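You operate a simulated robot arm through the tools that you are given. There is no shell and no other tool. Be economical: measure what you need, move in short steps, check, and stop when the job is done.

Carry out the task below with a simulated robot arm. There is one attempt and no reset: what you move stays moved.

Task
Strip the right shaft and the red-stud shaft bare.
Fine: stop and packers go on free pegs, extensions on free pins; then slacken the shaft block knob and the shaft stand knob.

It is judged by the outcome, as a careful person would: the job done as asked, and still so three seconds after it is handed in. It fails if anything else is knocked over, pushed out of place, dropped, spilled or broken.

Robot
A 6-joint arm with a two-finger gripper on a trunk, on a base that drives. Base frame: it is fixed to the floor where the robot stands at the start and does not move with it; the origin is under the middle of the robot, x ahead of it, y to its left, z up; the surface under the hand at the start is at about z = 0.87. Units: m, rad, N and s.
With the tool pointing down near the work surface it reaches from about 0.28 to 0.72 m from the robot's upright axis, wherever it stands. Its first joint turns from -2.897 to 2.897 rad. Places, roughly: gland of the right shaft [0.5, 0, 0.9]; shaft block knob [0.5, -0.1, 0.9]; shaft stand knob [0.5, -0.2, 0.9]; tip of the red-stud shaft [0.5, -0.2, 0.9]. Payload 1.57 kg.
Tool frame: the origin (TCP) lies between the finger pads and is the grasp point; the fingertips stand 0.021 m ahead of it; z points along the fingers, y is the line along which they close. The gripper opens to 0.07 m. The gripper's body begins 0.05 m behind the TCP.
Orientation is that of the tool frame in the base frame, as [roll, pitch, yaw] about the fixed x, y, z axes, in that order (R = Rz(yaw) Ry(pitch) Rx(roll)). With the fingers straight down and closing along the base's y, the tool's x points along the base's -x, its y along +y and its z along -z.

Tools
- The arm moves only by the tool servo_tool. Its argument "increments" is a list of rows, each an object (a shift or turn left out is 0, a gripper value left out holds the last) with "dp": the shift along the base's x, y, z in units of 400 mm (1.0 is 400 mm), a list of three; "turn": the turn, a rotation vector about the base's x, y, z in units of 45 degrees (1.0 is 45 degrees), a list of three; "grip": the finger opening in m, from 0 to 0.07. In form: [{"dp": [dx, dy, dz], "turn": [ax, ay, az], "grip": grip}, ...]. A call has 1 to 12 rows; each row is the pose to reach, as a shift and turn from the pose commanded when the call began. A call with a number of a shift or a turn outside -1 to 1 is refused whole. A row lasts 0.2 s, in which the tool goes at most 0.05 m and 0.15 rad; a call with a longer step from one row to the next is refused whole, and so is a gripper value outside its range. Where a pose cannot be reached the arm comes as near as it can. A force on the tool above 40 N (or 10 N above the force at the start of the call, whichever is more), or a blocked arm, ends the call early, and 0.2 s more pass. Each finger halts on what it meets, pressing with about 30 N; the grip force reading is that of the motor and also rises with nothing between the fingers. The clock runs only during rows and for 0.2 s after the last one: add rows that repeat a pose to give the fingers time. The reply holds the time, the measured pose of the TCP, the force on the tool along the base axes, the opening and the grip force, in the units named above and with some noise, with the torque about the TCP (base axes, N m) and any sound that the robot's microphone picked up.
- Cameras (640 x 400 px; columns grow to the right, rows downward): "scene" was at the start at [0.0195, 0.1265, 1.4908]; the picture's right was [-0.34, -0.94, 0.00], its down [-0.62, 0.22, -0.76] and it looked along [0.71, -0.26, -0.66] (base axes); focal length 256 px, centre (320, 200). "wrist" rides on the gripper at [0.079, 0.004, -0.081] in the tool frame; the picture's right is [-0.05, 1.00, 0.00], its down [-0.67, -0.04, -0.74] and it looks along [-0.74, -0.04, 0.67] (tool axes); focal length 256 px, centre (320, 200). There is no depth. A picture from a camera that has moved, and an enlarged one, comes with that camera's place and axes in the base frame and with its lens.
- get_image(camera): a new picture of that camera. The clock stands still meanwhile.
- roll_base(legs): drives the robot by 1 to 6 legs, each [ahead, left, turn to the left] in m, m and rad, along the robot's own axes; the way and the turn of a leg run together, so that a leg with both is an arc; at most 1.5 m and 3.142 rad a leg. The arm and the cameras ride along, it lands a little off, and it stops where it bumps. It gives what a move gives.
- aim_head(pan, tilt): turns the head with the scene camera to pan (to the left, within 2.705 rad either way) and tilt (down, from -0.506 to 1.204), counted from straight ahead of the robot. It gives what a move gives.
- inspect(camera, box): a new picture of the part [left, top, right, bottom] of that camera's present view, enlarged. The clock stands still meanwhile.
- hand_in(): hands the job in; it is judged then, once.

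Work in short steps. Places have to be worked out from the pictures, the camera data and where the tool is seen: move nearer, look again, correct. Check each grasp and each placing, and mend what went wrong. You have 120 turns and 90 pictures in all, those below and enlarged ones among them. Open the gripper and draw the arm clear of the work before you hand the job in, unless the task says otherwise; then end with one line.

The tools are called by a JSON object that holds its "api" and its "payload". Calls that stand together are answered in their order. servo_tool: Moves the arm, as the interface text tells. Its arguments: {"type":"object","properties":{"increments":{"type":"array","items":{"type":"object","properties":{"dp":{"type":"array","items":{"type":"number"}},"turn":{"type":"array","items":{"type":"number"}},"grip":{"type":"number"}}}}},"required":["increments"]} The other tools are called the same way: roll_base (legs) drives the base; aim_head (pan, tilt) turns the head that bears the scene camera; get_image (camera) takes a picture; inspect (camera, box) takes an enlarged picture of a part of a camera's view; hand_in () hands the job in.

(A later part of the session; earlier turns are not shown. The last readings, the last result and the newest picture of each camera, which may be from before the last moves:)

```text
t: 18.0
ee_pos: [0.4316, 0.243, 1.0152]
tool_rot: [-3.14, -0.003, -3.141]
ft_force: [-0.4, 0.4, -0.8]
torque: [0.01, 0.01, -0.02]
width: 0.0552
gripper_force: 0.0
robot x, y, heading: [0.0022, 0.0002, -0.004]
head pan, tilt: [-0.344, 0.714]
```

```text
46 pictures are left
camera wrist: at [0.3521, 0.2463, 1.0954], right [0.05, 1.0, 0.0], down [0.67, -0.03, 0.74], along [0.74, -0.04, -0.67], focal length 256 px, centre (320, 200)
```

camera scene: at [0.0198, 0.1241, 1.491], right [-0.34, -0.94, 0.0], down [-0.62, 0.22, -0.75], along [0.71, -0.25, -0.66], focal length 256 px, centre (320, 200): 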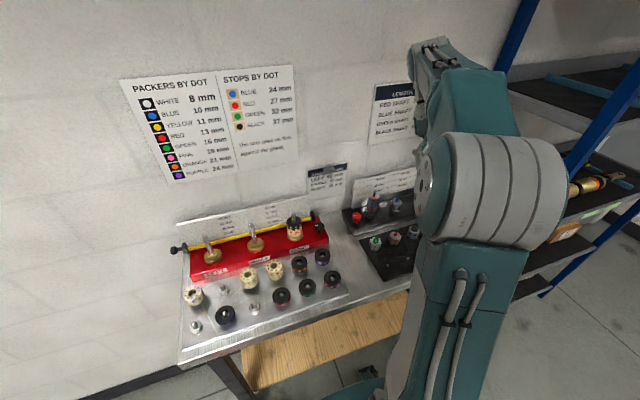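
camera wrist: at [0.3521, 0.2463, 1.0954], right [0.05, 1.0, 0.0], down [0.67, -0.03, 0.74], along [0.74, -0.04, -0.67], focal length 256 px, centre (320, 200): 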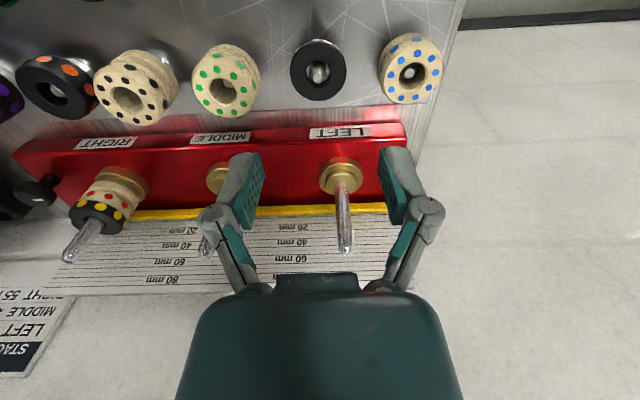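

White packer is properly on its peg. Returning to the right shaft for the yellow packer, 11 mm lower than the white grasp.

{"api": "servo_tool", "payload": {"increments": [{"dp": [0.03, -0.06, 0.08], "grip": 0.06}, {"dp": [0.08, -0.16, 0.08], "grip": 0.06}, {"dp": [0.13, -0.26, 0.08], "grip": 0.06}, {"dp": [0.17, -0.36, 0.08], "grip": 0.06}, {"dp": [0.21, -0.46, 0.08], "grip": 0.06}, {"dp": [0.262, -0.56, 0.08], "grip": 0.06}, {"dp": [0.262, -0.56, 0], "grip": 0.06}, {"dp": [0.262, -0.56, -0.08], "grip": 0.06}, {"dp": [0.262, -0.56, -0.1455], "grip": 0.06}, {"dp": [0.262, -0.56, -0.1455], "grip": 0.04}, {"dp": [0.262, -0.56, -0.1455], "grip": 0.03}, {"dp": [0.262, -0.56, -0.1455], "grip": 0.03}]}}

{"api": "inspect", "payload": {"camera": "wrist", "box": [240, 110, 400, 210]}}

```text
t: 20.6
ee_pos: [0.5354, 0.0183, 0.9552]
tool_rot: [-3.14, 0.0, -3.141]
ft_force: [0.7, -0.1, 3.8]
torque: [0.02, -0.04, -0.03]
width: 0.0367
gripper_force: 29.9
robot x, y, heading: [-0.002, -0.0018, -0.001]
head pan, tilt: [-0.344, 0.714]
```

```text
4.00 times, centred on (320, 160) of wrist
camera zoom: at [0.4569, 0.0207, 1.0349], right [0.05, 1.0, 0.0], down [0.67, -0.03, 0.74], along [0.74, -0.04, -0.67], focal length 1024 px, centre (320, 360)
```

zoom: 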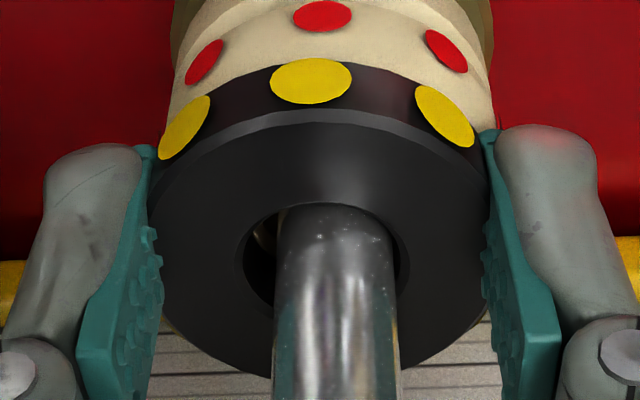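

Gripped at 36.7 mm with tips around the seam. Lifting clear of the shaft and checking.

{"api": "servo_tool", "payload": {"increments": [{"dp": [0, 0, 0.015], "grip": 0.03}, {"dp": [0, 0, 0.1], "grip": 0.03}, {"dp": [0, 0, 0.2125], "grip": 0.03}, {"dp": [0, 0, 0.2125], "grip": 0.03}]}}

{"api": "get_image", "payload": {"camera": "wrist"}}

```text
t: 21.6
ee_pos: [0.5354, 0.018, 1.0386]
tool_rot: [-3.141, -0.001, -3.14]
ft_force: [-0.2, -0.3, 0.9]
torque: [-0.01, -0.03, 0.01]
width: 0.0368
gripper_force: 30.0
robot x, y, heading: [0.0004, -0.0013, -0.003]
head pan, tilt: [-0.344, 0.714]
```

```text
44 pictures are left
camera wrist: at [0.4563, 0.0215, 1.1198], right [0.05, 1.0, 0.0], down [0.67, -0.03, 0.74], along [0.74, -0.04, -0.67], focal length 256 px, centre (320, 200)
```

wrist: 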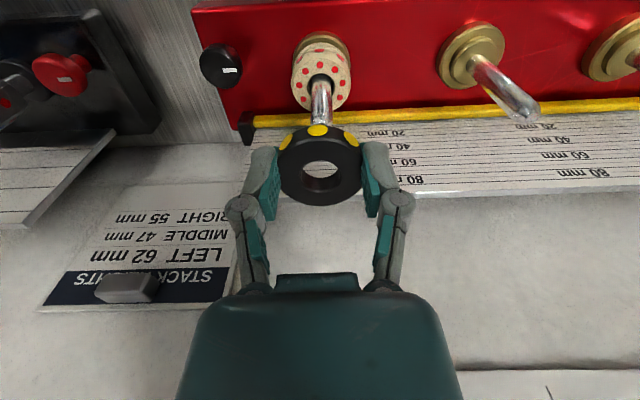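

Only the yellow packer came. Carrying it above free peg C (front-left corner, est. (0.358, 0.310)), stopping slightly beyond for a view.

{"api": "servo_tool", "payload": {"increments": [{"dp": [-0.06, 0.1, 0]}, {"dp": [-0.12, 0.2, 0]}, {"dp": [-0.18, 0.3, 0]}, {"dp": [-0.24, 0.4, 0]}, {"dp": [-0.3, 0.5, 0]}, {"dp": [-0.34, 0.6, 0]}, {"dp": [-0.38, 0.7, 0]}, {"dp": [-0.402, 0.729, -0.1]}, {"dp": [-0.402, 0.729, -0.185]}, {"dp": [-0.402, 0.729, -0.185]}]}}

{"api": "get_image", "payload": {"camera": "wrist"}}

```text
t: 23.8
ee_pos: [0.3731, 0.3093, 0.9652]
tool_rot: [-3.142, 0.002, 3.141]
ft_force: [-0.3, 0.6, -0.1]
torque: [-0.01, 0.01, 0.03]
width: 0.0366
gripper_force: 30.1
robot x, y, heading: [0.0021, 0.0033, -0.001]
head pan, tilt: [-0.344, 0.714]
```

```text
43 pictures are left
camera wrist: at [0.2942, 0.3132, 1.0466], right [0.05, 1.0, 0.0], down [0.67, -0.04, 0.74], along [0.74, -0.04, -0.67], focal length 256 px, centre (320, 200)
```

wrist: 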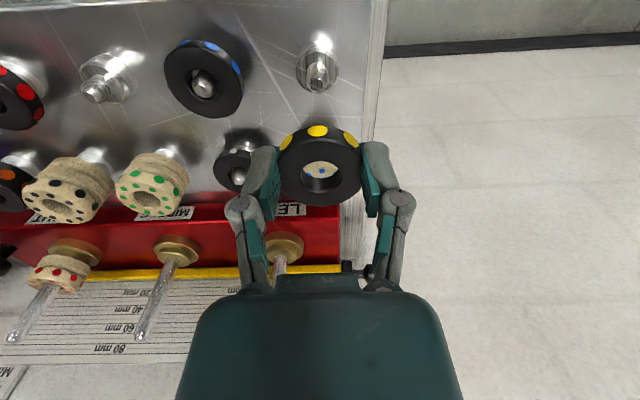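

Peg C's pin tip appears near (321,82). Zooming for a precise pixel.

{"api": "inspect", "payload": {"camera": "wrist", "box": [272, 40, 368, 100]}}

```text
6.67 times, centred on (320, 70) of wrist
camera zoom: at [0.2942, 0.3132, 1.0466], right [0.05, 1.0, 0.0], down [0.67, -0.04, 0.74], along [0.74, -0.04, -0.67], focal length 1707 px, centre (320, 1067)
```

zoom: 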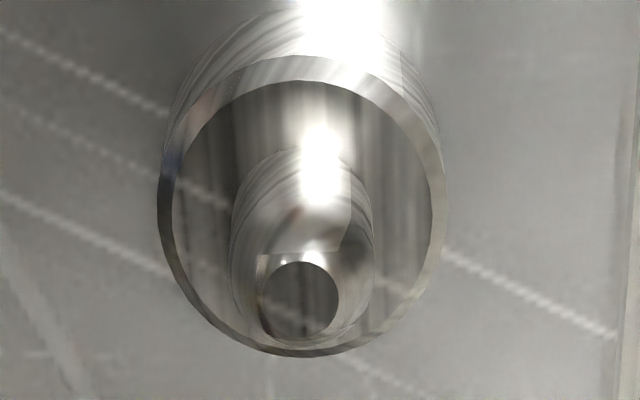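

Peg C at (0.357, 0.310). Moving over and lowering onto the pin in steps.

{"api": "servo_tool", "payload": {"increments": [{"dp": [-0.04, 0.002, 0]}, {"dp": [-0.04, 0.002, -0.05]}, {"dp": [-0.04, 0.002, -0.1]}, {"dp": [-0.04, 0.002, -0.14]}, {"dp": [-0.04, 0.002, -0.14]}]}}

{"api": "inspect", "payload": {"camera": "wrist", "box": [240, 80, 400, 180]}}

```text
t: 25.0
ee_pos: [0.3577, 0.3086, 0.9089]
tool_rot: [-3.139, -0.001, 3.141]
ft_force: [-0.5, -0.2, -0.9]
torque: [0.0, 0.01, -0.02]
width: 0.0368
gripper_force: 30.1
robot x, y, heading: [-0.0007, 0.0053, -0.002]
head pan, tilt: [-0.344, 0.714]
```

```text
4.00 times, centred on (320, 130) of wrist
camera zoom: at [0.2784, 0.3133, 0.9899], right [0.05, 1.0, 0.0], down [0.67, -0.03, 0.74], along [0.74, -0.04, -0.67], focal length 1024 px, centre (320, 480)
```

zoom: 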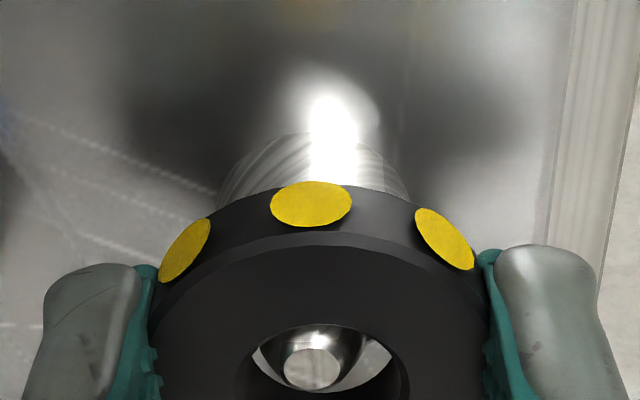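

The pin stands inside the hole with no side force. Lowering to the collar, then releasing.

{"api": "servo_tool", "payload": {"increments": [{"dp": [0, 0, -0.006]}, {"dp": [0, 0, -0.012]}, {"dp": [0, 0, -0.0165]}, {"dp": [0, 0, -0.0165]}]}}

```text
t: 26.0
ee_pos: [0.3578, 0.3097, 0.9029]
tool_rot: [-3.14, 0.0, 3.141]
ft_force: [-5.8, -3.6, 7.1]
torque: [-0.08, 0.09, -0.02]
width: 0.0371
gripper_force: 30.0
robot x, y, heading: [0.0009, -0.0026, 0.002]
head pan, tilt: [-0.344, 0.714]
```

Touching the collar with a little side force; ease −x/−y slightly, release and rise.

{"api": "servo_tool", "payload": {"increments": [{"dp": [-0.004, -0.003, 0]}, {"dp": [-0.004, -0.003, -0.002]}, {"dp": [-0.004, -0.003, -0.002], "grip": 0.055}, {"dp": [-0.004, -0.003, -0.002], "grip": 0.055}, {"dp": [-0.004, -0.003, 0.06], "grip": 0.055}, {"dp": [-0.004, -0.003, 0.16], "grip": 0.055}, {"dp": [-0.004, -0.003, 0.28], "grip": 0.055}]}}

{"api": "get_image", "payload": {"camera": "wrist"}}

```text
t: 27.6
ee_pos: [0.3562, 0.3071, 1.0146]
tool_rot: [-3.14, 0.0, 3.14]
ft_force: [-0.6, -0.4, -0.3]
torque: [-0.04, 0.03, 0.02]
width: 0.0551
gripper_force: 0.1
robot x, y, heading: [-0.0006, -0.0018, -0.002]
head pan, tilt: [-0.344, 0.714]
```

```text
40 pictures are left
camera wrist: at [0.277, 0.3108, 1.0969], right [0.05, 1.0, 0.0], down [0.67, -0.03, 0.74], along [0.74, -0.04, -0.67], focal length 256 px, centre (320, 200)
```

wrist: 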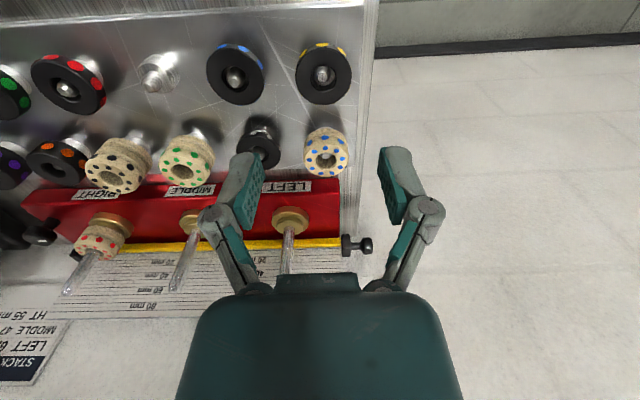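

Both packers are placed. Returning to the right shaft for the red stop, gripping 11 mm of its top (TCP z≈0.945).

{"api": "servo_tool", "payload": {"increments": [{"dp": [0.05, -0.08, 0.06], "grip": 0.06}, {"dp": [0.11, -0.18, 0.08], "grip": 0.06}, {"dp": [0.17, -0.28, 0.08], "grip": 0.06}, {"dp": [0.23, -0.38, 0.08], "grip": 0.06}, {"dp": [0.29, -0.48, 0.08], "grip": 0.06}, {"dp": [0.35, -0.58, 0.08], "grip": 0.06}, {"dp": [0.4, -0.68, 0.08], "grip": 0.06}, {"dp": [0.446, -0.728, 0.08], "grip": 0.06}, {"dp": [0.446, -0.728, 0], "grip": 0.06}, {"dp": [0.446, -0.728, -0.1], "grip": 0.06}, {"dp": [0.446, -0.728, -0.18], "grip": 0.06}, {"dp": [0.446, -0.728, -0.18], "grip": 0.06}]}}

{"api": "servo_tool", "payload": {"increments": [{"grip": 0.04}, {"grip": 0.03}, {"grip": 0.03}]}}

{"api": "inspect", "payload": {"camera": "wrist", "box": [240, 110, 400, 210]}}

```text
t: 30.2
ee_pos: [0.536, 0.0164, 0.9413]
tool_rot: [3.141, -0.001, -3.141]
ft_force: [0.0, 0.0, -0.2]
torque: [-0.01, -0.01, -0.01]
width: 0.0601
gripper_force: 0.0
robot x, y, heading: [0.0005, -0.001, -0.002]
head pan, tilt: [-0.344, 0.714]
```

```text
t: 31.0
ee_pos: [0.5355, 0.0173, 0.9426]
tool_rot: [-3.139, 0.0, 3.14]
ft_force: [-0.2, 1.7, 4.9]
torque: [0.01, -0.02, -0.02]
width: 0.0372
gripper_force: 29.6
robot x, y, heading: [-0.0007, -0.0017, -0.001]
head pan, tilt: [-0.344, 0.714]
```

```text
4.00 times, centred on (320, 160) of wrist
camera zoom: at [0.4566, 0.0204, 1.0234], right [0.05, 1.0, 0.0], down [0.67, -0.03, 0.74], along [0.74, -0.04, -0.67], focal length 1024 px, centre (320, 360)
```

zoom: 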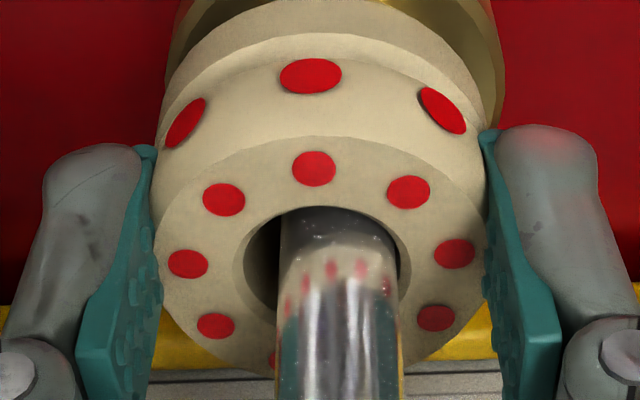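

Stop gripped (37.2 mm). Lifting it slowly off the shaft.

{"api": "servo_tool", "payload": {"increments": [{"dp": [0, 0, 0.015], "grip": 0.03}, {"dp": [0, 0, 0.06], "grip": 0.03}, {"dp": [0, 0, 0.16], "grip": 0.03}, {"dp": [0, 0, 0.27], "grip": 0.03}, {"dp": [0, 0, 0.27], "grip": 0.03}]}}

{"api": "get_image", "payload": {"camera": "wrist"}}

```text
t: 32.2
ee_pos: [0.5363, 0.0182, 1.0497]
tool_rot: [-3.141, -0.001, -3.14]
ft_force: [-0.2, -0.6, -0.3]
torque: [-0.05, 0.0, 0.0]
width: 0.0368
gripper_force: 30.4
robot x, y, heading: [0.0003, -0.0022, -0.002]
head pan, tilt: [-0.344, 0.714]
```

```text
38 pictures are left
camera wrist: at [0.4576, 0.0209, 1.1317], right [0.05, 1.0, 0.0], down [0.67, -0.03, 0.74], along [0.74, -0.04, -0.67], focal length 256 px, centre (320, 200)
```

wrist: 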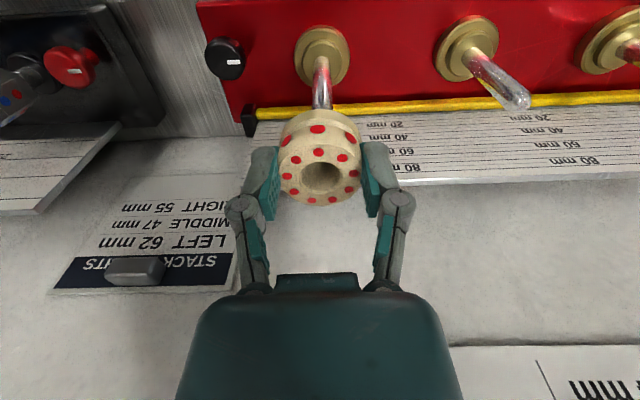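

Right shaft is bare. Carrying the stop to above free peg B (est. (0.357, 0.176)).

{"api": "servo_tool", "payload": {"increments": [{"dp": [-0.08, 0.08, 0]}, {"dp": [-0.16, 0.16, 0]}, {"dp": [-0.24, 0.24, 0]}, {"dp": [-0.32, 0.32, 0]}, {"dp": [-0.41, 0.3975, 0]}, {"dp": [-0.41, 0.3975, -0.1]}, {"dp": [-0.41, 0.3975, -0.1875]}, {"dp": [-0.41, 0.3975, -0.1875]}]}}

{"api": "inspect", "payload": {"camera": "wrist", "box": [240, 30, 400, 130]}}

```text
t: 34.0
ee_pos: [0.3719, 0.1773, 0.9761]
tool_rot: [-3.139, -0.001, 3.14]
ft_force: [-0.8, 0.2, 0.2]
torque: [0.0, -0.01, 0.01]
width: 0.0368
gripper_force: 30.3
robot x, y, heading: [0.0041, 0.0012, 0.005]
head pan, tilt: [-0.344, 0.714]
```

```text
4.00 times, centred on (320, 80) of wrist
camera zoom: at [0.2927, 0.1801, 1.0568], right [0.05, 1.0, 0.0], down [0.67, -0.03, 0.74], along [0.74, -0.04, -0.67], focal length 1024 px, centre (320, 680)
```

zoom: 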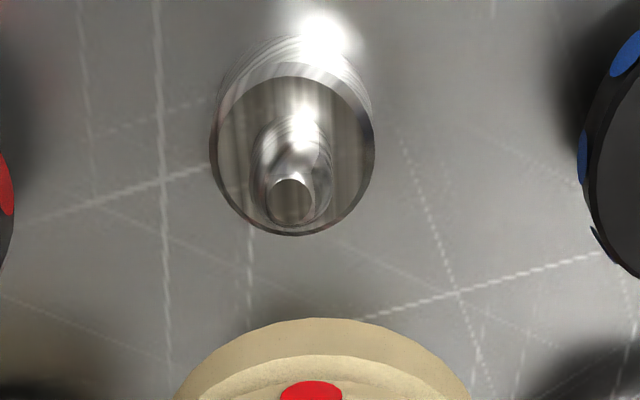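

Peg B at about (0.356, 0.174). Moving over and lowering so the pin just enters.

{"api": "servo_tool", "payload": {"increments": [{"dp": [-0.039, -0.007, 0]}, {"dp": [-0.039, -0.007, -0.06]}, {"dp": [-0.039, -0.007, -0.1]}, {"dp": [-0.039, -0.007, -0.12]}, {"dp": [-0.039, -0.007, -0.12]}]}}

{"api": "inspect", "payload": {"camera": "wrist", "box": [240, 60, 400, 160]}}

{"api": "inspect", "payload": {"camera": "scene", "box": [200, 270, 296, 330]}}

```text
t: 35.2
ee_pos: [0.3567, 0.1743, 0.928]
tool_rot: [-3.141, 0.001, -3.141]
ft_force: [-0.2, 0.1, 0.2]
torque: [-0.03, 0.0, 0.0]
width: 0.0369
gripper_force: 29.7
robot x, y, heading: [-0.0002, -0.0016, 0.003]
head pan, tilt: [-0.344, 0.714]
```

```text
4.00 times, centred on (320, 110) of wrist
camera zoom: at [0.2772, 0.177, 1.0096], right [0.05, 1.0, 0.0], down [0.67, -0.03, 0.74], along [0.74, -0.04, -0.67], focal length 1024 px, centre (320, 560)
```

zoom: 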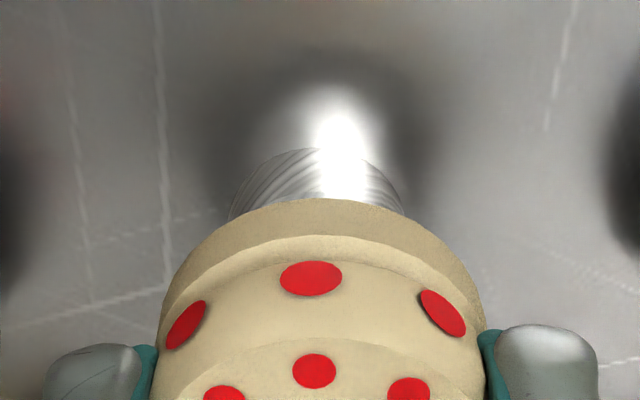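

```text
6.67 times, centred on (248, 300) of scene
camera zoom: at [0.0196, 0.1277, 1.4907], right [-0.34, -0.94, 0.0], down [-0.62, 0.22, -0.76], along [0.71, -0.26, -0.66], focal length 1708 px, centre (800, -467)
```

zoom: 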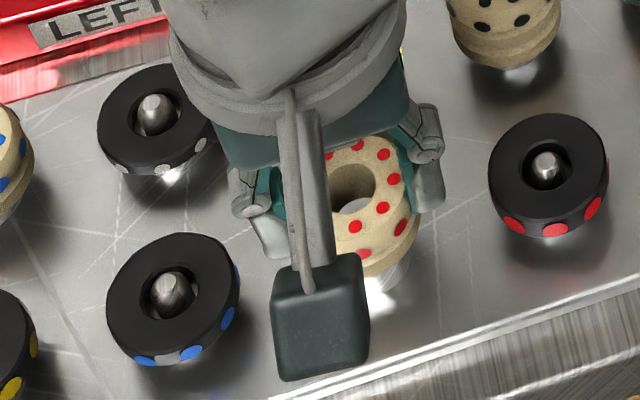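

No side force; collar lines up under the stop. Lowering until contact.

{"api": "servo_tool", "payload": {"increments": [{"dp": [0, 0, -0.012]}, {"dp": [0, 0, -0.024]}, {"dp": [0, 0, -0.03]}, {"dp": [0, 0, -0.03]}]}}

```text
t: 36.2
ee_pos: [0.3559, 0.1746, 0.9186]
tool_rot: [3.14, 0.003, 3.141]
ft_force: [0.7, -3.7, 32.6]
torque: [-0.15, -0.02, 0.0]
width: 0.0369
gripper_force: 30.2
robot x, y, heading: [-0.0008, -0.0, -0.002]
head pan, tilt: [-0.344, 0.714]
```

Firm upward contact at the expected seating height. Release and rise, then look.

{"api": "servo_tool", "payload": {"increments": [{"dp": [0, 0, 0.005]}, {"dp": [0, 0, 0.005], "grip": 0.055}, {"dp": [0, 0, 0.005], "grip": 0.055}, {"dp": [0, 0, 0.08], "grip": 0.055}, {"dp": [0, 0, 0.18], "grip": 0.055}, {"dp": [0, 0, 0.3], "grip": 0.055}]}}

{"api": "get_image", "payload": {"camera": "wrist"}}

```text
t: 37.6
ee_pos: [0.3561, 0.1743, 1.0368]
tool_rot: [-3.139, -0.003, -3.141]
ft_force: [-0.7, 0.5, 0.3]
torque: [-0.01, -0.01, 0.05]
width: 0.0552
gripper_force: 0.1
robot x, y, heading: [0.0002, -0.0001, 0.001]
head pan, tilt: [-0.344, 0.714]
```

```text
34 pictures are left
camera wrist: at [0.2768, 0.1779, 1.1182], right [0.05, 1.0, 0.0], down [0.67, -0.03, 0.74], along [0.74, -0.04, -0.67], focal length 256 px, centre (320, 200)
```

wrist: 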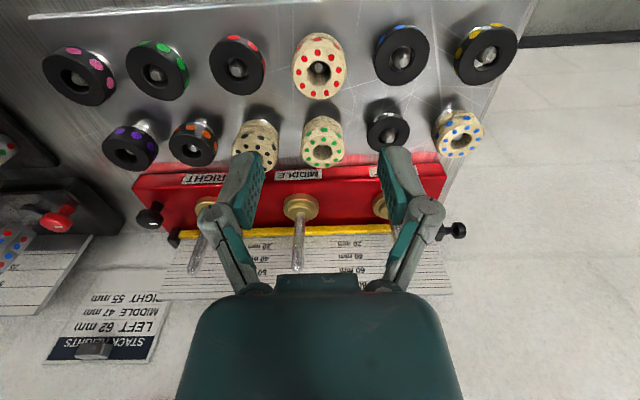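

All three parts sit on their pegs. Now going over to the red-stud shaft for a look.

{"api": "servo_tool", "payload": {"increments": [{"dp": [0.02, -0.07, 0.05]}, {"dp": [0.05, -0.16, 0.1]}, {"dp": [0.08, -0.26, 0.11]}, {"dp": [0.11, -0.36, 0.11]}, {"dp": [0.14, -0.46, 0.11]}, {"dp": [0.17, -0.56, 0.11]}, {"dp": [0.2, -0.66, 0.11]}, {"dp": [0.23, -0.76, 0.11]}, {"dp": [0.26, -0.86, 0.11]}, {"dp": [0.29, -0.95, 0.11]}, {"dp": [0.31, -1.0, 0.11]}, {"dp": [0.31, -1.0, 0.11]}]}}

{"api": "get_image", "payload": {"camera": "wrist"}}

```text
t: 40.2
ee_pos: [0.4785, -0.2255, 1.079]
tool_rot: [-3.141, -0.002, -3.141]
ft_force: [0.1, -0.3, -0.9]
torque: [0.05, -0.03, -0.01]
width: 0.0549
gripper_force: 0.0
robot x, y, heading: [-0.0006, -0.0018, 0.007]
head pan, tilt: [-0.344, 0.714]
```

```text
33 pictures are left
camera wrist: at [0.4, -0.2229, 1.1604], right [0.05, 1.0, 0.0], down [0.67, -0.04, 0.74], along [0.74, -0.04, -0.67], focal length 256 px, centre (320, 200)
```

wrist: 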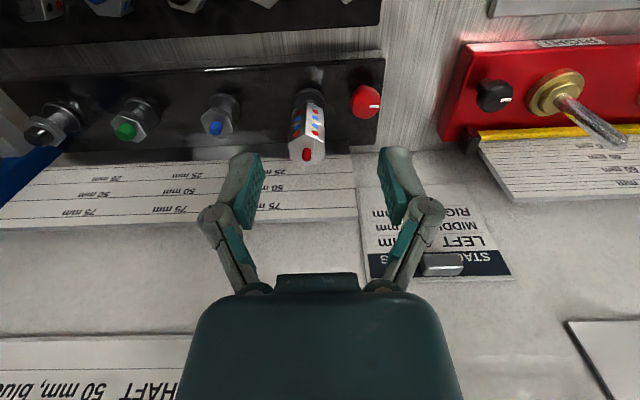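

Red stud tip ≈ (0.531, −0.24, 0.99). I'll shift +x 50 mm at the same height for parallax.

{"api": "servo_tool", "payload": {"increments": [{"dp": [0.08, -0.03, 0]}, {"dp": [0.13, -0.036, 0]}, {"dp": [0.13, -0.036, 0]}]}}

{"api": "get_image", "payload": {"camera": "wrist"}}

```text
t: 41.0
ee_pos: [0.5316, -0.2392, 1.0803]
tool_rot: [3.142, -0.002, -3.142]
ft_force: [-0.7, 0.1, 0.8]
torque: [0.03, -0.01, 0.01]
width: 0.0547
gripper_force: 0.0
robot x, y, heading: [0.0006, -0.0022, 0.001]
head pan, tilt: [-0.344, 0.714]
```

```text
32 pictures are left
camera wrist: at [0.4522, -0.2372, 1.1617], right [0.05, 1.0, 0.0], down [0.67, -0.04, 0.74], along [0.74, -0.04, -0.67], focal length 256 px, centre (320, 200)
```

wrist: 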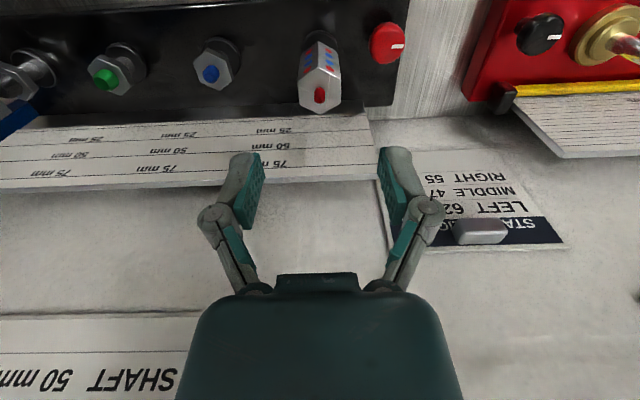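

Parallax gives axis ≈ (0.539, −0.2405), stud tip z≈0.978. Moving above with opening 40 mm to z≈1.0 and checking.

{"api": "servo_tool", "payload": {"increments": [{"dp": [0.018, -0.003, 0], "grip": 0.042}, {"dp": [0.018, -0.003, -0.1], "grip": 0.042}, {"dp": [0.018, -0.003, -0.2], "grip": 0.042}, {"dp": [0.018, -0.003, -0.2], "grip": 0.042}]}}

{"api": "get_image", "payload": {"camera": "wrist"}}

```text
t: 42.0
ee_pos: [0.5399, -0.2409, 0.999]
tool_rot: [-3.14, -0.002, 3.141]
ft_force: [0.1, 0.2, -0.3]
torque: [0.01, -0.01, 0.01]
width: 0.0419
gripper_force: 0.0
robot x, y, heading: [0.0012, 0.001, 0.0]
head pan, tilt: [-0.344, 0.714]
```

```text
31 pictures are left
camera wrist: at [0.461, -0.2385, 1.08], right [0.05, 1.0, 0.0], down [0.67, -0.04, 0.74], along [0.74, -0.04, -0.67], focal length 256 px, centre (320, 200)
```

wrist: 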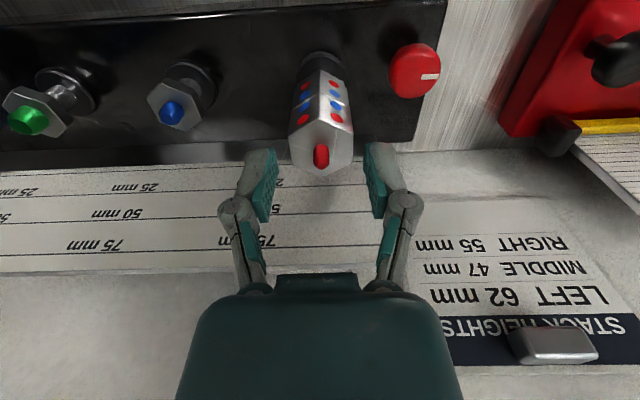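

Well aligned: column 321, stud tip at z≈0.978. Zooming to find the top face and the seam between the extensions.

{"api": "inspect", "payload": {"camera": "wrist", "box": [256, 40, 384, 180]}}

```text
2.86 times, centred on (320, 110) of wrist
camera zoom: at [0.461, -0.2385, 1.08], right [0.05, 1.0, 0.0], down [0.67, -0.04, 0.74], along [0.74, -0.04, -0.67], focal length 731 px, centre (320, 457)
```

zoom: 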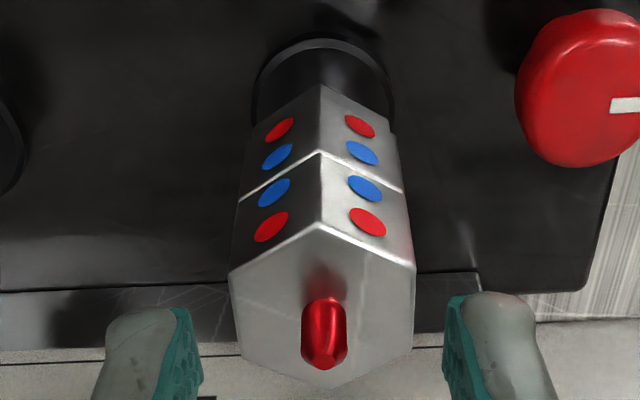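

Top face z≈0.971, seam ≈0.946. Lowering to TCP z 0.970 (tips just above the seam) and closing on the flats.

{"api": "servo_tool", "payload": {"increments": [{"dp": [0, 0, -0.04], "grip": 0.042}, {"dp": [0, 0, -0.0725], "grip": 0.042}, {"dp": [0, 0, -0.0725], "grip": 0.03}, {"dp": [0, 0, -0.0725], "grip": 0.015}, {"dp": [0, 0, -0.0725], "grip": 0.015}]}}

{"api": "inspect", "payload": {"camera": "wrist", "box": [240, 60, 400, 180]}}

```text
t: 43.2
ee_pos: [0.5386, -0.2418, 0.9701]
tool_rot: [3.141, -0.002, 3.141]
ft_force: [0.8, 0.2, 0.2]
torque: [0.0, 0.01, 0.0]
width: 0.0314
gripper_force: 30.3
robot x, y, heading: [0.0019, -0.0023, -0.002]
head pan, tilt: [-0.344, 0.714]
```

```text
3.33 times, centred on (320, 120) of wrist
camera zoom: at [0.4597, -0.2387, 1.0516], right [0.05, 1.0, 0.0], down [0.67, -0.04, 0.74], along [0.74, -0.04, -0.67], focal length 853 px, centre (320, 467)
```

zoom: 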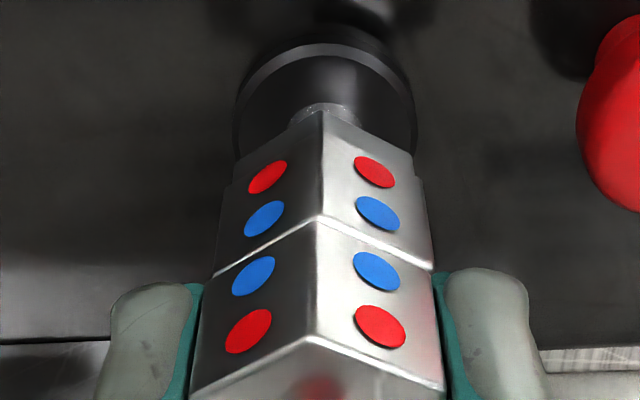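

Gripped at 31.4 mm, tips just above the seam. Lifting 8 mm slowly and checking.

{"api": "servo_tool", "payload": {"increments": [{"dp": [0, 0, 0.005]}, {"dp": [0, 0, 0.01]}, {"dp": [0, 0, 0.02]}, {"dp": [0, 0, 0.02]}]}}

{"api": "inspect", "payload": {"camera": "wrist", "box": [240, 60, 400, 180]}}

```text
t: 44.2
ee_pos: [0.5401, -0.2429, 0.9777]
tool_rot: [3.141, 0.0, 3.141]
ft_force: [-1.1, -0.8, -0.9]
torque: [-0.01, 0.01, 0.02]
width: 0.0311
gripper_force: 29.5
robot x, y, heading: [-0.0016, 0.0014, -0.003]
head pan, tilt: [-0.344, 0.714]
```

```text
3.33 times, centred on (320, 120) of wrist
camera zoom: at [0.4601, -0.2392, 1.0602], right [0.05, 1.0, 0.0], down [0.67, -0.04, 0.74], along [0.74, -0.04, -0.67], focal length 853 px, centre (320, 467)
```

zoom: 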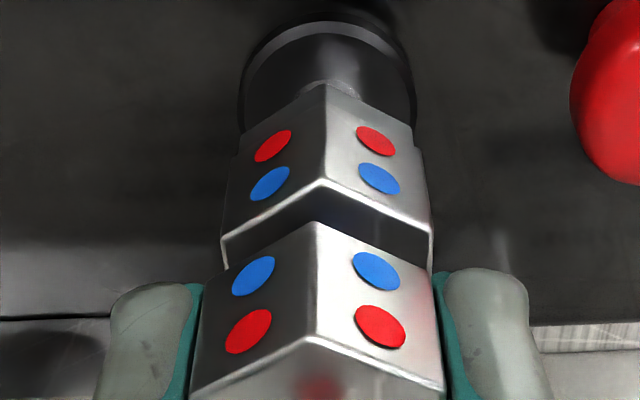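

The upper extension came alone. Carrying it above free pin P1 (est. (0.358, −0.269)), stopping beyond for a view.

{"api": "servo_tool", "payload": {"increments": [{"dp": [0, 0, 0.1]}, {"dp": [-0.05, -0.01, 0.19]}, {"dp": [-0.15, -0.03, 0.19]}, {"dp": [-0.25, -0.05, 0.19]}, {"dp": [-0.348, -0.0675, 0.15]}, {"dp": [-0.348, -0.0675, 0.04]}, {"dp": [-0.348, -0.0675, 0.04]}]}}

{"api": "inspect", "payload": {"camera": "wrist", "box": [192, 0, 448, 160]}}

```text
t: 45.8
ee_pos: [0.4011, -0.2717, 0.9954]
tool_rot: [-3.141, -0.001, 3.141]
ft_force: [0.1, 0.0, 0.0]
torque: [-0.01, 0.01, 0.05]
width: 0.031
gripper_force: 30.4
robot x, y, heading: [-0.001, -0.0037, 0.002]
head pan, tilt: [-0.344, 0.714]
```

```text
2.50 times, centred on (320, 80) of wrist
camera zoom: at [0.3221, -0.269, 1.0769], right [0.05, 1.0, 0.0], down [0.67, -0.04, 0.74], along [0.74, -0.04, -0.67], focal length 640 px, centre (320, 500)
```

zoom: 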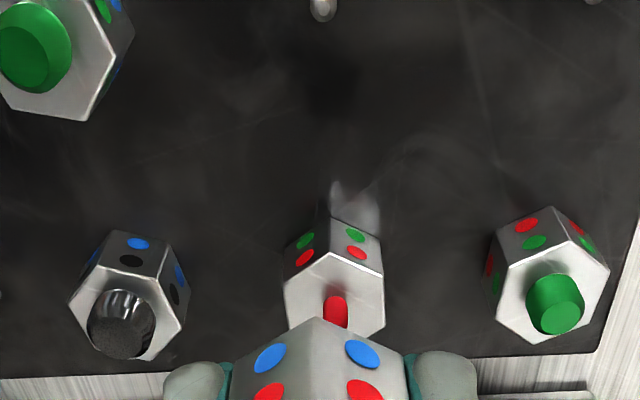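

Pin P1's tip is at the top edge (zoom (322,12)). Shifting −x 30 mm at same height for the second ray.

{"api": "servo_tool", "payload": {"increments": [{"dp": [-0.075, 0, 0]}, {"dp": [-0.075, 0, 0]}]}}

{"api": "inspect", "payload": {"camera": "wrist", "box": [240, 30, 400, 130]}}

```text
t: 46.4
ee_pos: [0.3719, -0.271, 0.9944]
tool_rot: [3.141, -0.003, -3.141]
ft_force: [-0.7, -0.1, -0.4]
torque: [0.0, -0.03, 0.02]
width: 0.0313
gripper_force: 29.9
robot x, y, heading: [-0.0017, 0.0004, 0.001]
head pan, tilt: [-0.344, 0.714]
```

```text
4.00 times, centred on (320, 80) of wrist
camera zoom: at [0.2928, -0.2683, 1.0769], right [0.05, 1.0, 0.0], down [0.67, -0.04, 0.74], along [0.74, -0.04, -0.67], focal length 1024 px, centre (320, 680)
```

zoom: 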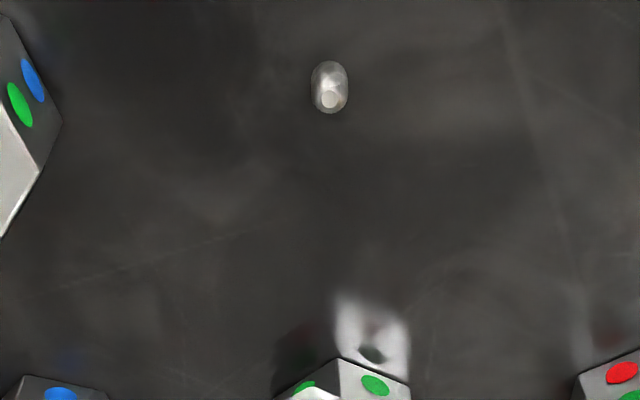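

Pin P1 ≈ (0.358, −0.269, tip ~0.878). The extension's axis sits ~3 mm +x of TCP, so I aim TCP at x 0.355 and lower to 0.95 to re-check.

{"api": "servo_tool", "payload": {"increments": [{"dp": [-0.042, 0.006, 0]}, {"dp": [-0.042, 0.006, -0.11]}, {"dp": [-0.042, 0.006, -0.11]}]}}

{"api": "inspect", "payload": {"camera": "wrist", "box": [240, 60, 400, 180]}}

```text
t: 47.2
ee_pos: [0.3549, -0.2683, 0.9506]
tool_rot: [-3.141, 0.0, -3.141]
ft_force: [-0.3, -0.6, -0.3]
torque: [-0.01, 0.03, 0.03]
width: 0.0312
gripper_force: 30.0
robot x, y, heading: [0.0057, -0.0005, 0.0]
head pan, tilt: [-0.344, 0.714]
```

```text
3.33 times, centred on (320, 120) of wrist
camera zoom: at [0.2757, -0.2652, 1.0315], right [0.05, 1.0, 0.0], down [0.67, -0.04, 0.74], along [0.74, -0.04, -0.67], focal length 853 px, centre (320, 467)
```

zoom: 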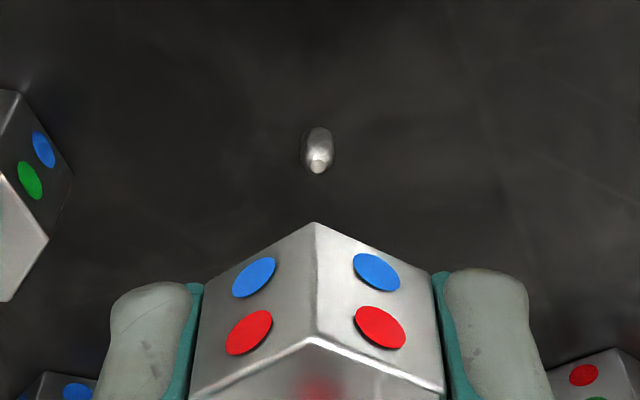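

Re-triangulated pin: (0.3585, −0.269, tip 0.878), nearly under the extension's axis. Nudging +x 0.8 mm and lowering gently to feel the pin.

{"api": "servo_tool", "payload": {"increments": [{"dp": [0.002, 0, -0.05]}, {"dp": [0.002, 0, -0.1]}, {"dp": [0.002, 0, -0.12]}, {"dp": [0.002, 0, -0.13]}, {"dp": [0.002, 0, -0.135]}, {"dp": [0.002, 0, -0.135]}]}}

{"api": "inspect", "payload": {"camera": "wrist", "box": [240, 60, 400, 180]}}

```text
t: 48.6
ee_pos: [0.3549, -0.2665, 0.8966]
tool_rot: [-3.141, -0.001, 3.141]
ft_force: [-0.1, -0.2, 0.3]
torque: [-0.01, 0.02, -0.03]
width: 0.0313
gripper_force: 29.4
robot x, y, heading: [-0.0004, -0.0017, -0.001]
head pan, tilt: [-0.344, 0.714]
```

```text
3.33 times, centred on (320, 120) of wrist
camera zoom: at [0.2753, -0.2637, 0.9778], right [0.05, 1.0, 0.0], down [0.67, -0.04, 0.74], along [0.74, -0.04, -0.67], focal length 853 px, centre (320, 467)
```

zoom: 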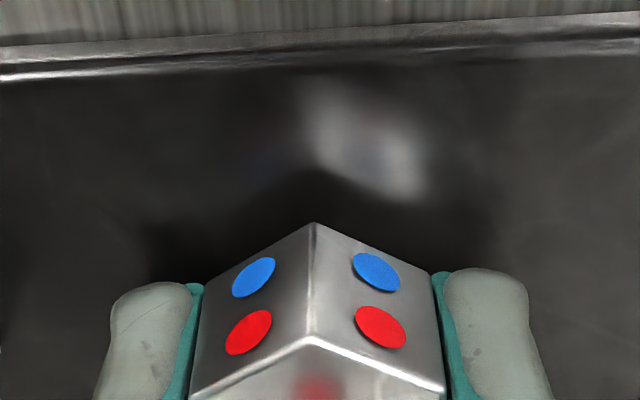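

No contact yet; continuing down in 2 mm steps.

{"api": "servo_tool", "payload": {"increments": [{"dp": [0, 0, -0.005]}, {"dp": [0, 0, -0.01]}, {"dp": [0, 0, -0.015]}, {"dp": [0, 0, -0.015]}]}}

```text
t: 49.6
ee_pos: [0.3536, -0.2665, 0.8891]
tool_rot: [-3.141, -0.001, -3.141]
ft_force: [1.9, -0.6, -0.1]
torque: [0.03, -0.02, -0.03]
width: 0.031
gripper_force: 29.9
robot x, y, heading: [-0.0007, -0.0007, -0.002]
head pan, tilt: [-0.344, 0.714]
```

Now well below the pin tip's height with only slight side force, so the pin has entered. Continuing with a small +x ease.

{"api": "servo_tool", "payload": {"increments": [{"dp": [0.001, 0, -0.005]}, {"dp": [0.001, 0, -0.01]}, {"dp": [0.001, 0, -0.015]}, {"dp": [0.001, 0, -0.015]}]}}

{"api": "inspect", "payload": {"camera": "wrist", "box": [240, 60, 400, 180]}}

```text
t: 50.3
ee_pos: [0.3537, -0.2673, 0.8892]
tool_rot: [-3.136, 0.003, 3.141]
ft_force: [-6.8, 4.5, 14.7]
torque: [0.45, 0.16, 0.18]
width: 0.0313
gripper_force: 30.1
robot x, y, heading: [0.0002, 0.0017, 0.002]
head pan, tilt: [-0.344, 0.714]
stopped in row 3: the force on the tool passed its limit at 45 N (the readings are from after the stop); the commanded pose is now the measured one
```

```text
3.33 times, centred on (320, 120) of wrist
camera zoom: at [0.2747, -0.2637, 0.9705], right [0.05, 1.0, 0.0], down [0.66, -0.03, 0.75], along [0.75, -0.04, -0.66], focal length 853 px, centre (320, 467)
```

zoom: 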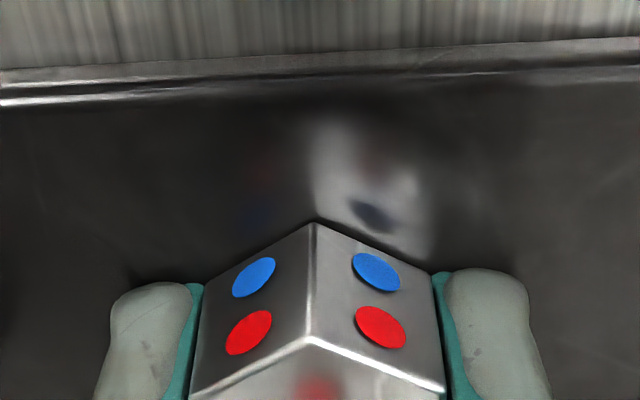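

The dot reflections meet right at the bottom edge: it's down on the plate, so the pin is inside. Raising 0.5 mm, releasing and withdrawing.

{"api": "servo_tool", "payload": {"increments": [{"dp": [0, 0, 0.002]}, {"dp": [0, 0, 0.002], "grip": 0.042}, {"dp": [0, 0, 0.002], "grip": 0.042}, {"dp": [0, 0, 0.06], "grip": 0.042}, {"dp": [0, 0, 0.16], "grip": 0.042}, {"dp": [0, 0, 0.27], "grip": 0.042}]}}

{"api": "inspect", "payload": {"camera": "wrist", "box": [192, 0, 448, 160]}}

```text
t: 51.7
ee_pos: [0.353, -0.2678, 0.9952]
tool_rot: [-3.139, 0.005, 3.141]
ft_force: [0.2, 0.4, 0.3]
torque: [-0.02, 0.0, -0.01]
width: 0.0418
gripper_force: 0.0
robot x, y, heading: [-0.0013, -0.0003, 0.002]
head pan, tilt: [-0.344, 0.714]
```

```text
2.50 times, centred on (320, 80) of wrist
camera zoom: at [0.2744, -0.2641, 1.0761], right [0.05, 1.0, 0.0], down [0.66, -0.03, 0.75], along [0.75, -0.04, -0.66], focal length 640 px, centre (320, 500)
```

zoom: 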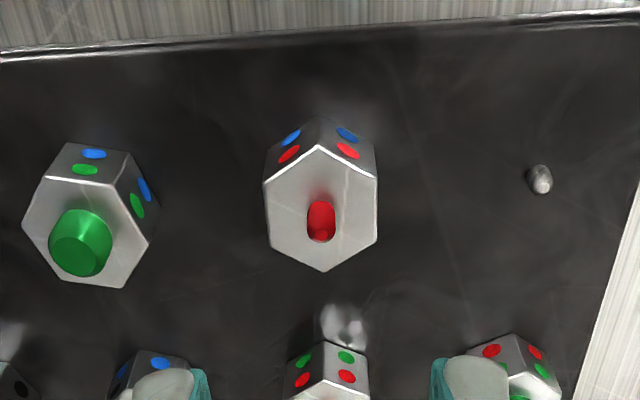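

First extension stands on pin P1. Going back for the lower extension (TCP z≈0.9465).

{"api": "servo_tool", "payload": {"increments": [{"dp": [0.08, 0.01, 0.05]}, {"dp": [0.18, 0.03, 0.08]}, {"dp": [0.28, 0.045, 0.08]}, {"dp": [0.38, 0.06, 0.08]}, {"dp": [0.468, 0.065, 0.08]}, {"dp": [0.468, 0.065, 0.0]}, {"dp": [0.468, 0.065, -0.05]}, {"dp": [0.468, 0.065, -0.05]}]}}

{"api": "get_image", "payload": {"camera": "wrist"}}

```text
t: 53.5
ee_pos: [0.5419, -0.2418, 0.9771]
tool_rot: [-3.138, 0.003, 3.142]
ft_force: [0.0, 0.4, -0.7]
torque: [-0.03, 0.0, -0.02]
width: 0.0418
gripper_force: 0.0
robot x, y, heading: [-0.0009, 0.0, -0.004]
head pan, tilt: [-0.344, 0.714]
```

```text
21 pictures are left
camera wrist: at [0.4627, -0.2389, 1.0575], right [0.05, 1.0, 0.0], down [0.66, -0.03, 0.75], along [0.75, -0.04, -0.66], focal length 256 px, centre (320, 200)
```

wrist: 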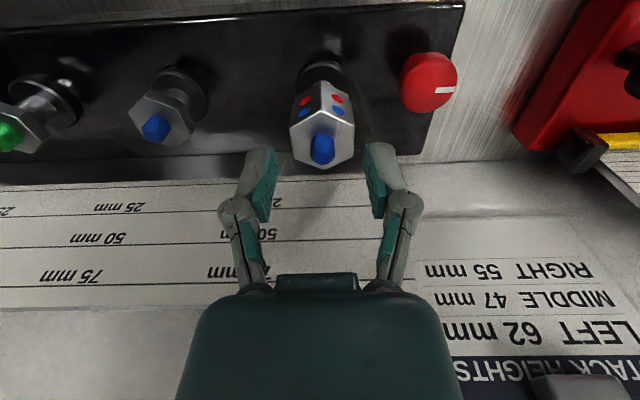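

Aligned over the lower extension. Lowering, closing, and lifting 8 mm.

{"api": "servo_tool", "payload": {"increments": [{"dp": [0, 0, -0.04], "grip": 0.042}, {"dp": [0, 0, -0.075], "grip": 0.042}, {"dp": [0, 0, -0.075], "grip": 0.03}, {"dp": [0, 0, -0.075], "grip": 0.015}, {"dp": [0, 0, -0.075], "grip": 0.015}]}}

{"api": "servo_tool", "payload": {"increments": [{"dp": [0, 0, 0.005]}, {"dp": [0, 0, 0.01]}, {"dp": [0, 0, 0.02]}, {"dp": [0, 0, 0.02]}]}}

{"api": "inspect", "payload": {"camera": "wrist", "box": [240, 60, 400, 180]}}

```text
t: 54.7
ee_pos: [0.5417, -0.2424, 0.9467]
tool_rot: [-3.138, 0.004, -3.141]
ft_force: [0.0, 3.1, -0.6]
torque: [0.07, 0.0, -0.07]
width: 0.0312
gripper_force: 30.4
robot x, y, heading: [-0.0011, -0.0011, -0.002]
head pan, tilt: [-0.344, 0.714]
```

```text
t: 55.7
ee_pos: [0.5426, -0.243, 0.9552]
tool_rot: [-3.134, 0.005, -3.141]
ft_force: [0.3, 1.0, 0.9]
torque: [0.05, -0.03, 0.01]
width: 0.0312
gripper_force: 30.1
robot x, y, heading: [-0.0025, 0.0005, 0.004]
head pan, tilt: [-0.344, 0.714]
```

```text
3.33 times, centred on (320, 120) of wrist
camera zoom: at [0.4631, -0.2391, 1.0355], right [0.05, 1.0, 0.0], down [0.66, -0.03, 0.75], along [0.75, -0.04, -0.66], focal length 853 px, centre (320, 467)
```

zoom: 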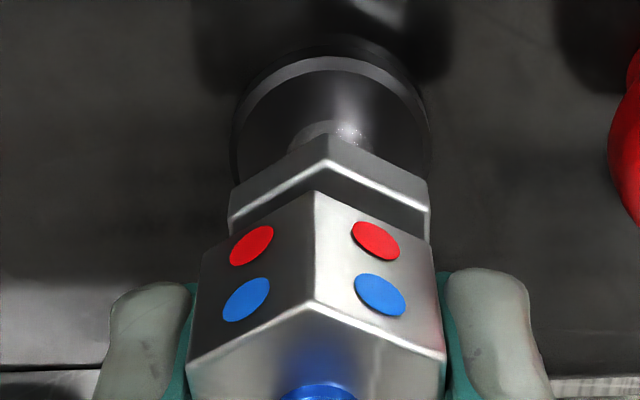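

The lower extension lifted off, revealing the shaft's own red-stud head. Carrying it to view position for pin P2 (≈(0.359, −0.204)), also correcting the slight tilt.

{"api": "servo_tool", "payload": {"increments": [{"dp": [0, 0, 0.1]}, {"dp": [-0.05, 0.01, 0.2], "turn": [-0.0097, -0.0064, 0]}, {"dp": [-0.15, 0.03, 0.2], "turn": [-0.0097, -0.0064, 0]}, {"dp": [-0.25, 0.05, 0.2], "turn": [-0.0097, -0.0064, 0]}, {"dp": [-0.35, 0.08, 0.2], "turn": [-0.0097, -0.0064, 0]}, {"dp": [-0.425, 0.096, 0.15], "turn": [-0.0097, -0.0064, 0]}, {"dp": [-0.425, 0.096, 0.1], "turn": [-0.0097, -0.0064, 0]}, {"dp": [-0.425, 0.096, 0.1], "turn": [-0.0097, -0.0064, 0]}]}}

{"api": "inspect", "payload": {"camera": "wrist", "box": [240, 30, 400, 130]}}

```text
t: 57.5
ee_pos: [0.3736, -0.2034, 0.996]
tool_rot: [-3.129, 0.009, 3.141]
ft_force: [0.0, 0.1, -0.8]
torque: [0.0, -0.01, -0.02]
width: 0.0311
gripper_force: 30.5
robot x, y, heading: [-0.0, 0.0008, 0.001]
head pan, tilt: [-0.344, 0.714]
```

```text
4.00 times, centred on (320, 80) of wrist
camera zoom: at [0.2937, -0.1999, 1.0765], right [0.05, 1.0, -0.01], down [0.66, -0.03, 0.75], along [0.75, -0.05, -0.66], focal length 1024 px, centre (320, 680)
```

zoom: 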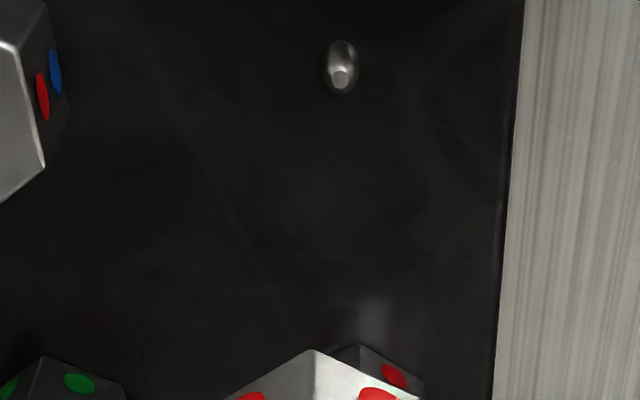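

My tilt correction had the wrong sign. Levelling properly and looking again.

{"api": "servo_tool", "payload": {"increments": [{"turn": [0.016, 0.0115, 0]}, {"turn": [0.016, 0.0115, 0]}]}}

{"api": "inspect", "payload": {"camera": "wrist", "box": [240, 30, 400, 130]}}

```text
t: 58.1
ee_pos: [0.3722, -0.2042, 0.9959]
tool_rot: [3.14, 0.001, 3.14]
ft_force: [-0.1, 0.2, -1.7]
torque: [0.0, -0.01, 0.02]
width: 0.0312
gripper_force: 29.8
robot x, y, heading: [0.0006, 0.0015, -0.001]
head pan, tilt: [-0.344, 0.714]
```

```text
4.00 times, centred on (320, 80) of wrist
camera zoom: at [0.2941, -0.2009, 1.0767], right [0.05, 1.0, 0.0], down [0.67, -0.04, 0.74], along [0.74, -0.04, -0.67], focal length 1024 px, centre (320, 680)
```

zoom: 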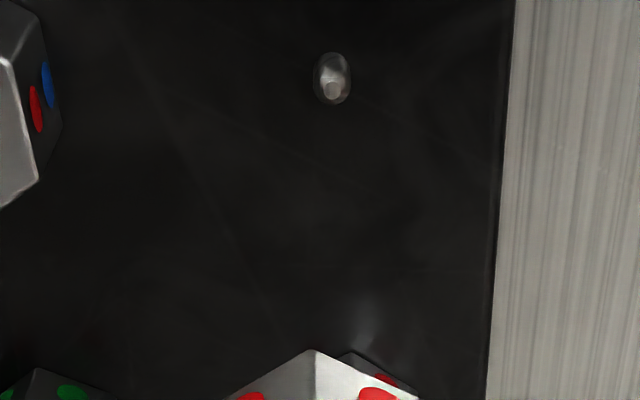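

View matches P1's closely; pin P2 ≈ (0.358, −0.203). Moving the TCP by (−18.6, +3.0) mm and lowering to just inside the pin height.

{"api": "servo_tool", "payload": {"increments": [{"dp": [-0.0465, 0.0075, 0]}, {"dp": [-0.0465, 0.0075, -0.1]}, {"dp": [-0.0465, 0.0075, -0.18]}, {"dp": [-0.0465, 0.0075, -0.2]}, {"dp": [-0.0465, 0.0075, -0.215]}, {"dp": [-0.0465, 0.0075, -0.23]}, {"dp": [-0.0465, 0.0075, -0.23]}]}}

```text
t: 59.7
ee_pos: [0.355, -0.2007, 0.9034]
tool_rot: [3.14, -0.002, 3.141]
ft_force: [0.6, 0.4, 0.1]
torque: [0.0, 0.04, 0.0]
width: 0.0314
gripper_force: 29.5
robot x, y, heading: [-0.0035, -0.001, 0.002]
head pan, tilt: [-0.344, 0.714]
```

No contact. Continuing down in small steps.

{"api": "servo_tool", "payload": {"increments": [{"dp": [0, 0, -0.005]}, {"dp": [0, 0, -0.01]}, {"dp": [0, 0, -0.015]}, {"dp": [0, 0, -0.019]}, {"dp": [0, 0, -0.019]}]}}

{"api": "inspect", "payload": {"camera": "wrist", "box": [240, 60, 400, 180]}}

```text
t: 60.9
ee_pos: [0.3546, -0.2009, 0.8963]
tool_rot: [-3.141, 0.003, 3.141]
ft_force: [4.2, 0.0, 20.5]
torque: [-0.02, -0.22, -0.03]
width: 0.0312
gripper_force: 29.8
robot x, y, heading: [-0.0022, -0.0025, -0.003]
head pan, tilt: [-0.344, 0.714]
```

```text
3.33 times, centred on (320, 120) of wrist
camera zoom: at [0.275, -0.197, 0.9771], right [0.05, 1.0, 0.0], down [0.66, -0.03, 0.75], along [0.75, -0.04, -0.67], focal length 853 px, centre (320, 467)
```

zoom: 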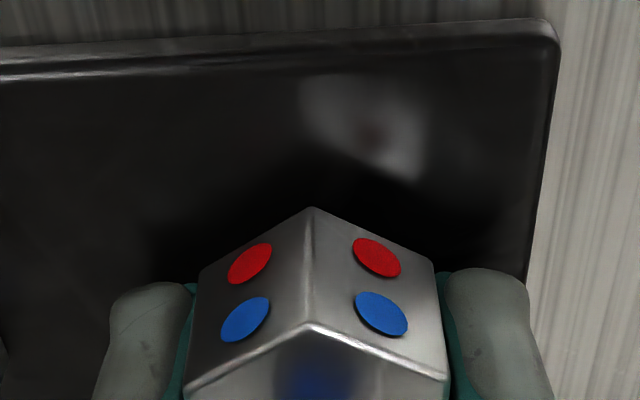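

It met the pin without entering; torque suggests the pin centre is ~1.5 mm further +x. Lifting 2 mm, shifting +x 1.5 mm, and trying again.

{"api": "servo_tool", "payload": {"increments": [{"dp": [0, 0, 0.008]}, {"dp": [0.004, -0.001, 0.008]}, {"dp": [0.004, -0.001, 0.003]}, {"dp": [0.004, -0.001, -0.002]}, {"dp": [0.004, -0.001, -0.005]}, {"dp": [0.004, -0.001, -0.005]}]}}

```text
t: 62.3
ee_pos: [0.3549, -0.2002, 0.8939]
tool_rot: [-3.14, 0.005, -3.141]
ft_force: [1.1, -0.2, 21.4]
torque: [-0.01, -0.13, -0.02]
width: 0.031
gripper_force: 30.3
robot x, y, heading: [0.0009, 0.0014, 0.0]
head pan, tilt: [-0.344, 0.714]
```

Checking whether it dropped onto the plate.

{"api": "inspect", "payload": {"camera": "wrist", "box": [240, 60, 400, 180]}}

```text
3.33 times, centred on (320, 120) of wrist
camera zoom: at [0.2759, -0.1977, 0.9745], right [0.05, 1.0, 0.0], down [0.66, -0.03, 0.75], along [0.75, -0.04, -0.67], focal length 853 px, centre (320, 467)
```

zoom: 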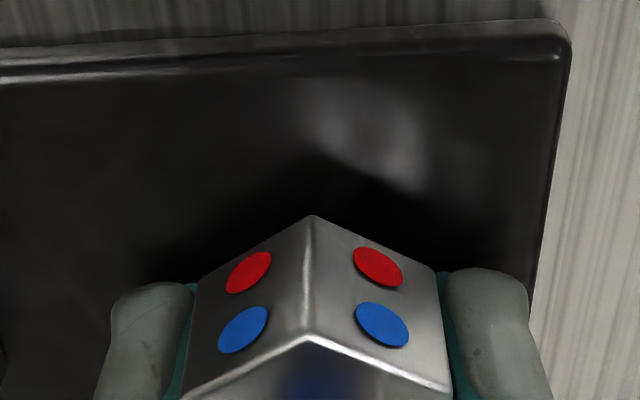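

It's still resting on the pin tip. Both torque readings place the pin at x≈0.3595. Lifting 6 mm clear, shifting +x 2 mm, −y 0.5 mm, and lowering again.

{"api": "servo_tool", "payload": {"increments": [{"dp": [0, 0, 0.015]}, {"dp": [0.005, -0.0012, 0.015]}, {"dp": [0.005, -0.0012, 0.008]}, {"dp": [0.005, -0.0012, 0.002]}, {"dp": [0.005, -0.0012, -0.004]}, {"dp": [0.005, -0.0012, -0.008]}, {"dp": [0.005, -0.0012, -0.008]}]}}

```text
t: 63.9
ee_pos: [0.3571, -0.2006, 0.8904]
tool_rot: [-3.141, 0.002, 3.139]
ft_force: [10.2, 0.9, 7.6]
torque: [0.0, -0.16, -0.03]
width: 0.0311
gripper_force: 30.5
robot x, y, heading: [-0.0014, 0.0017, 0.001]
head pan, tilt: [-0.344, 0.714]
```

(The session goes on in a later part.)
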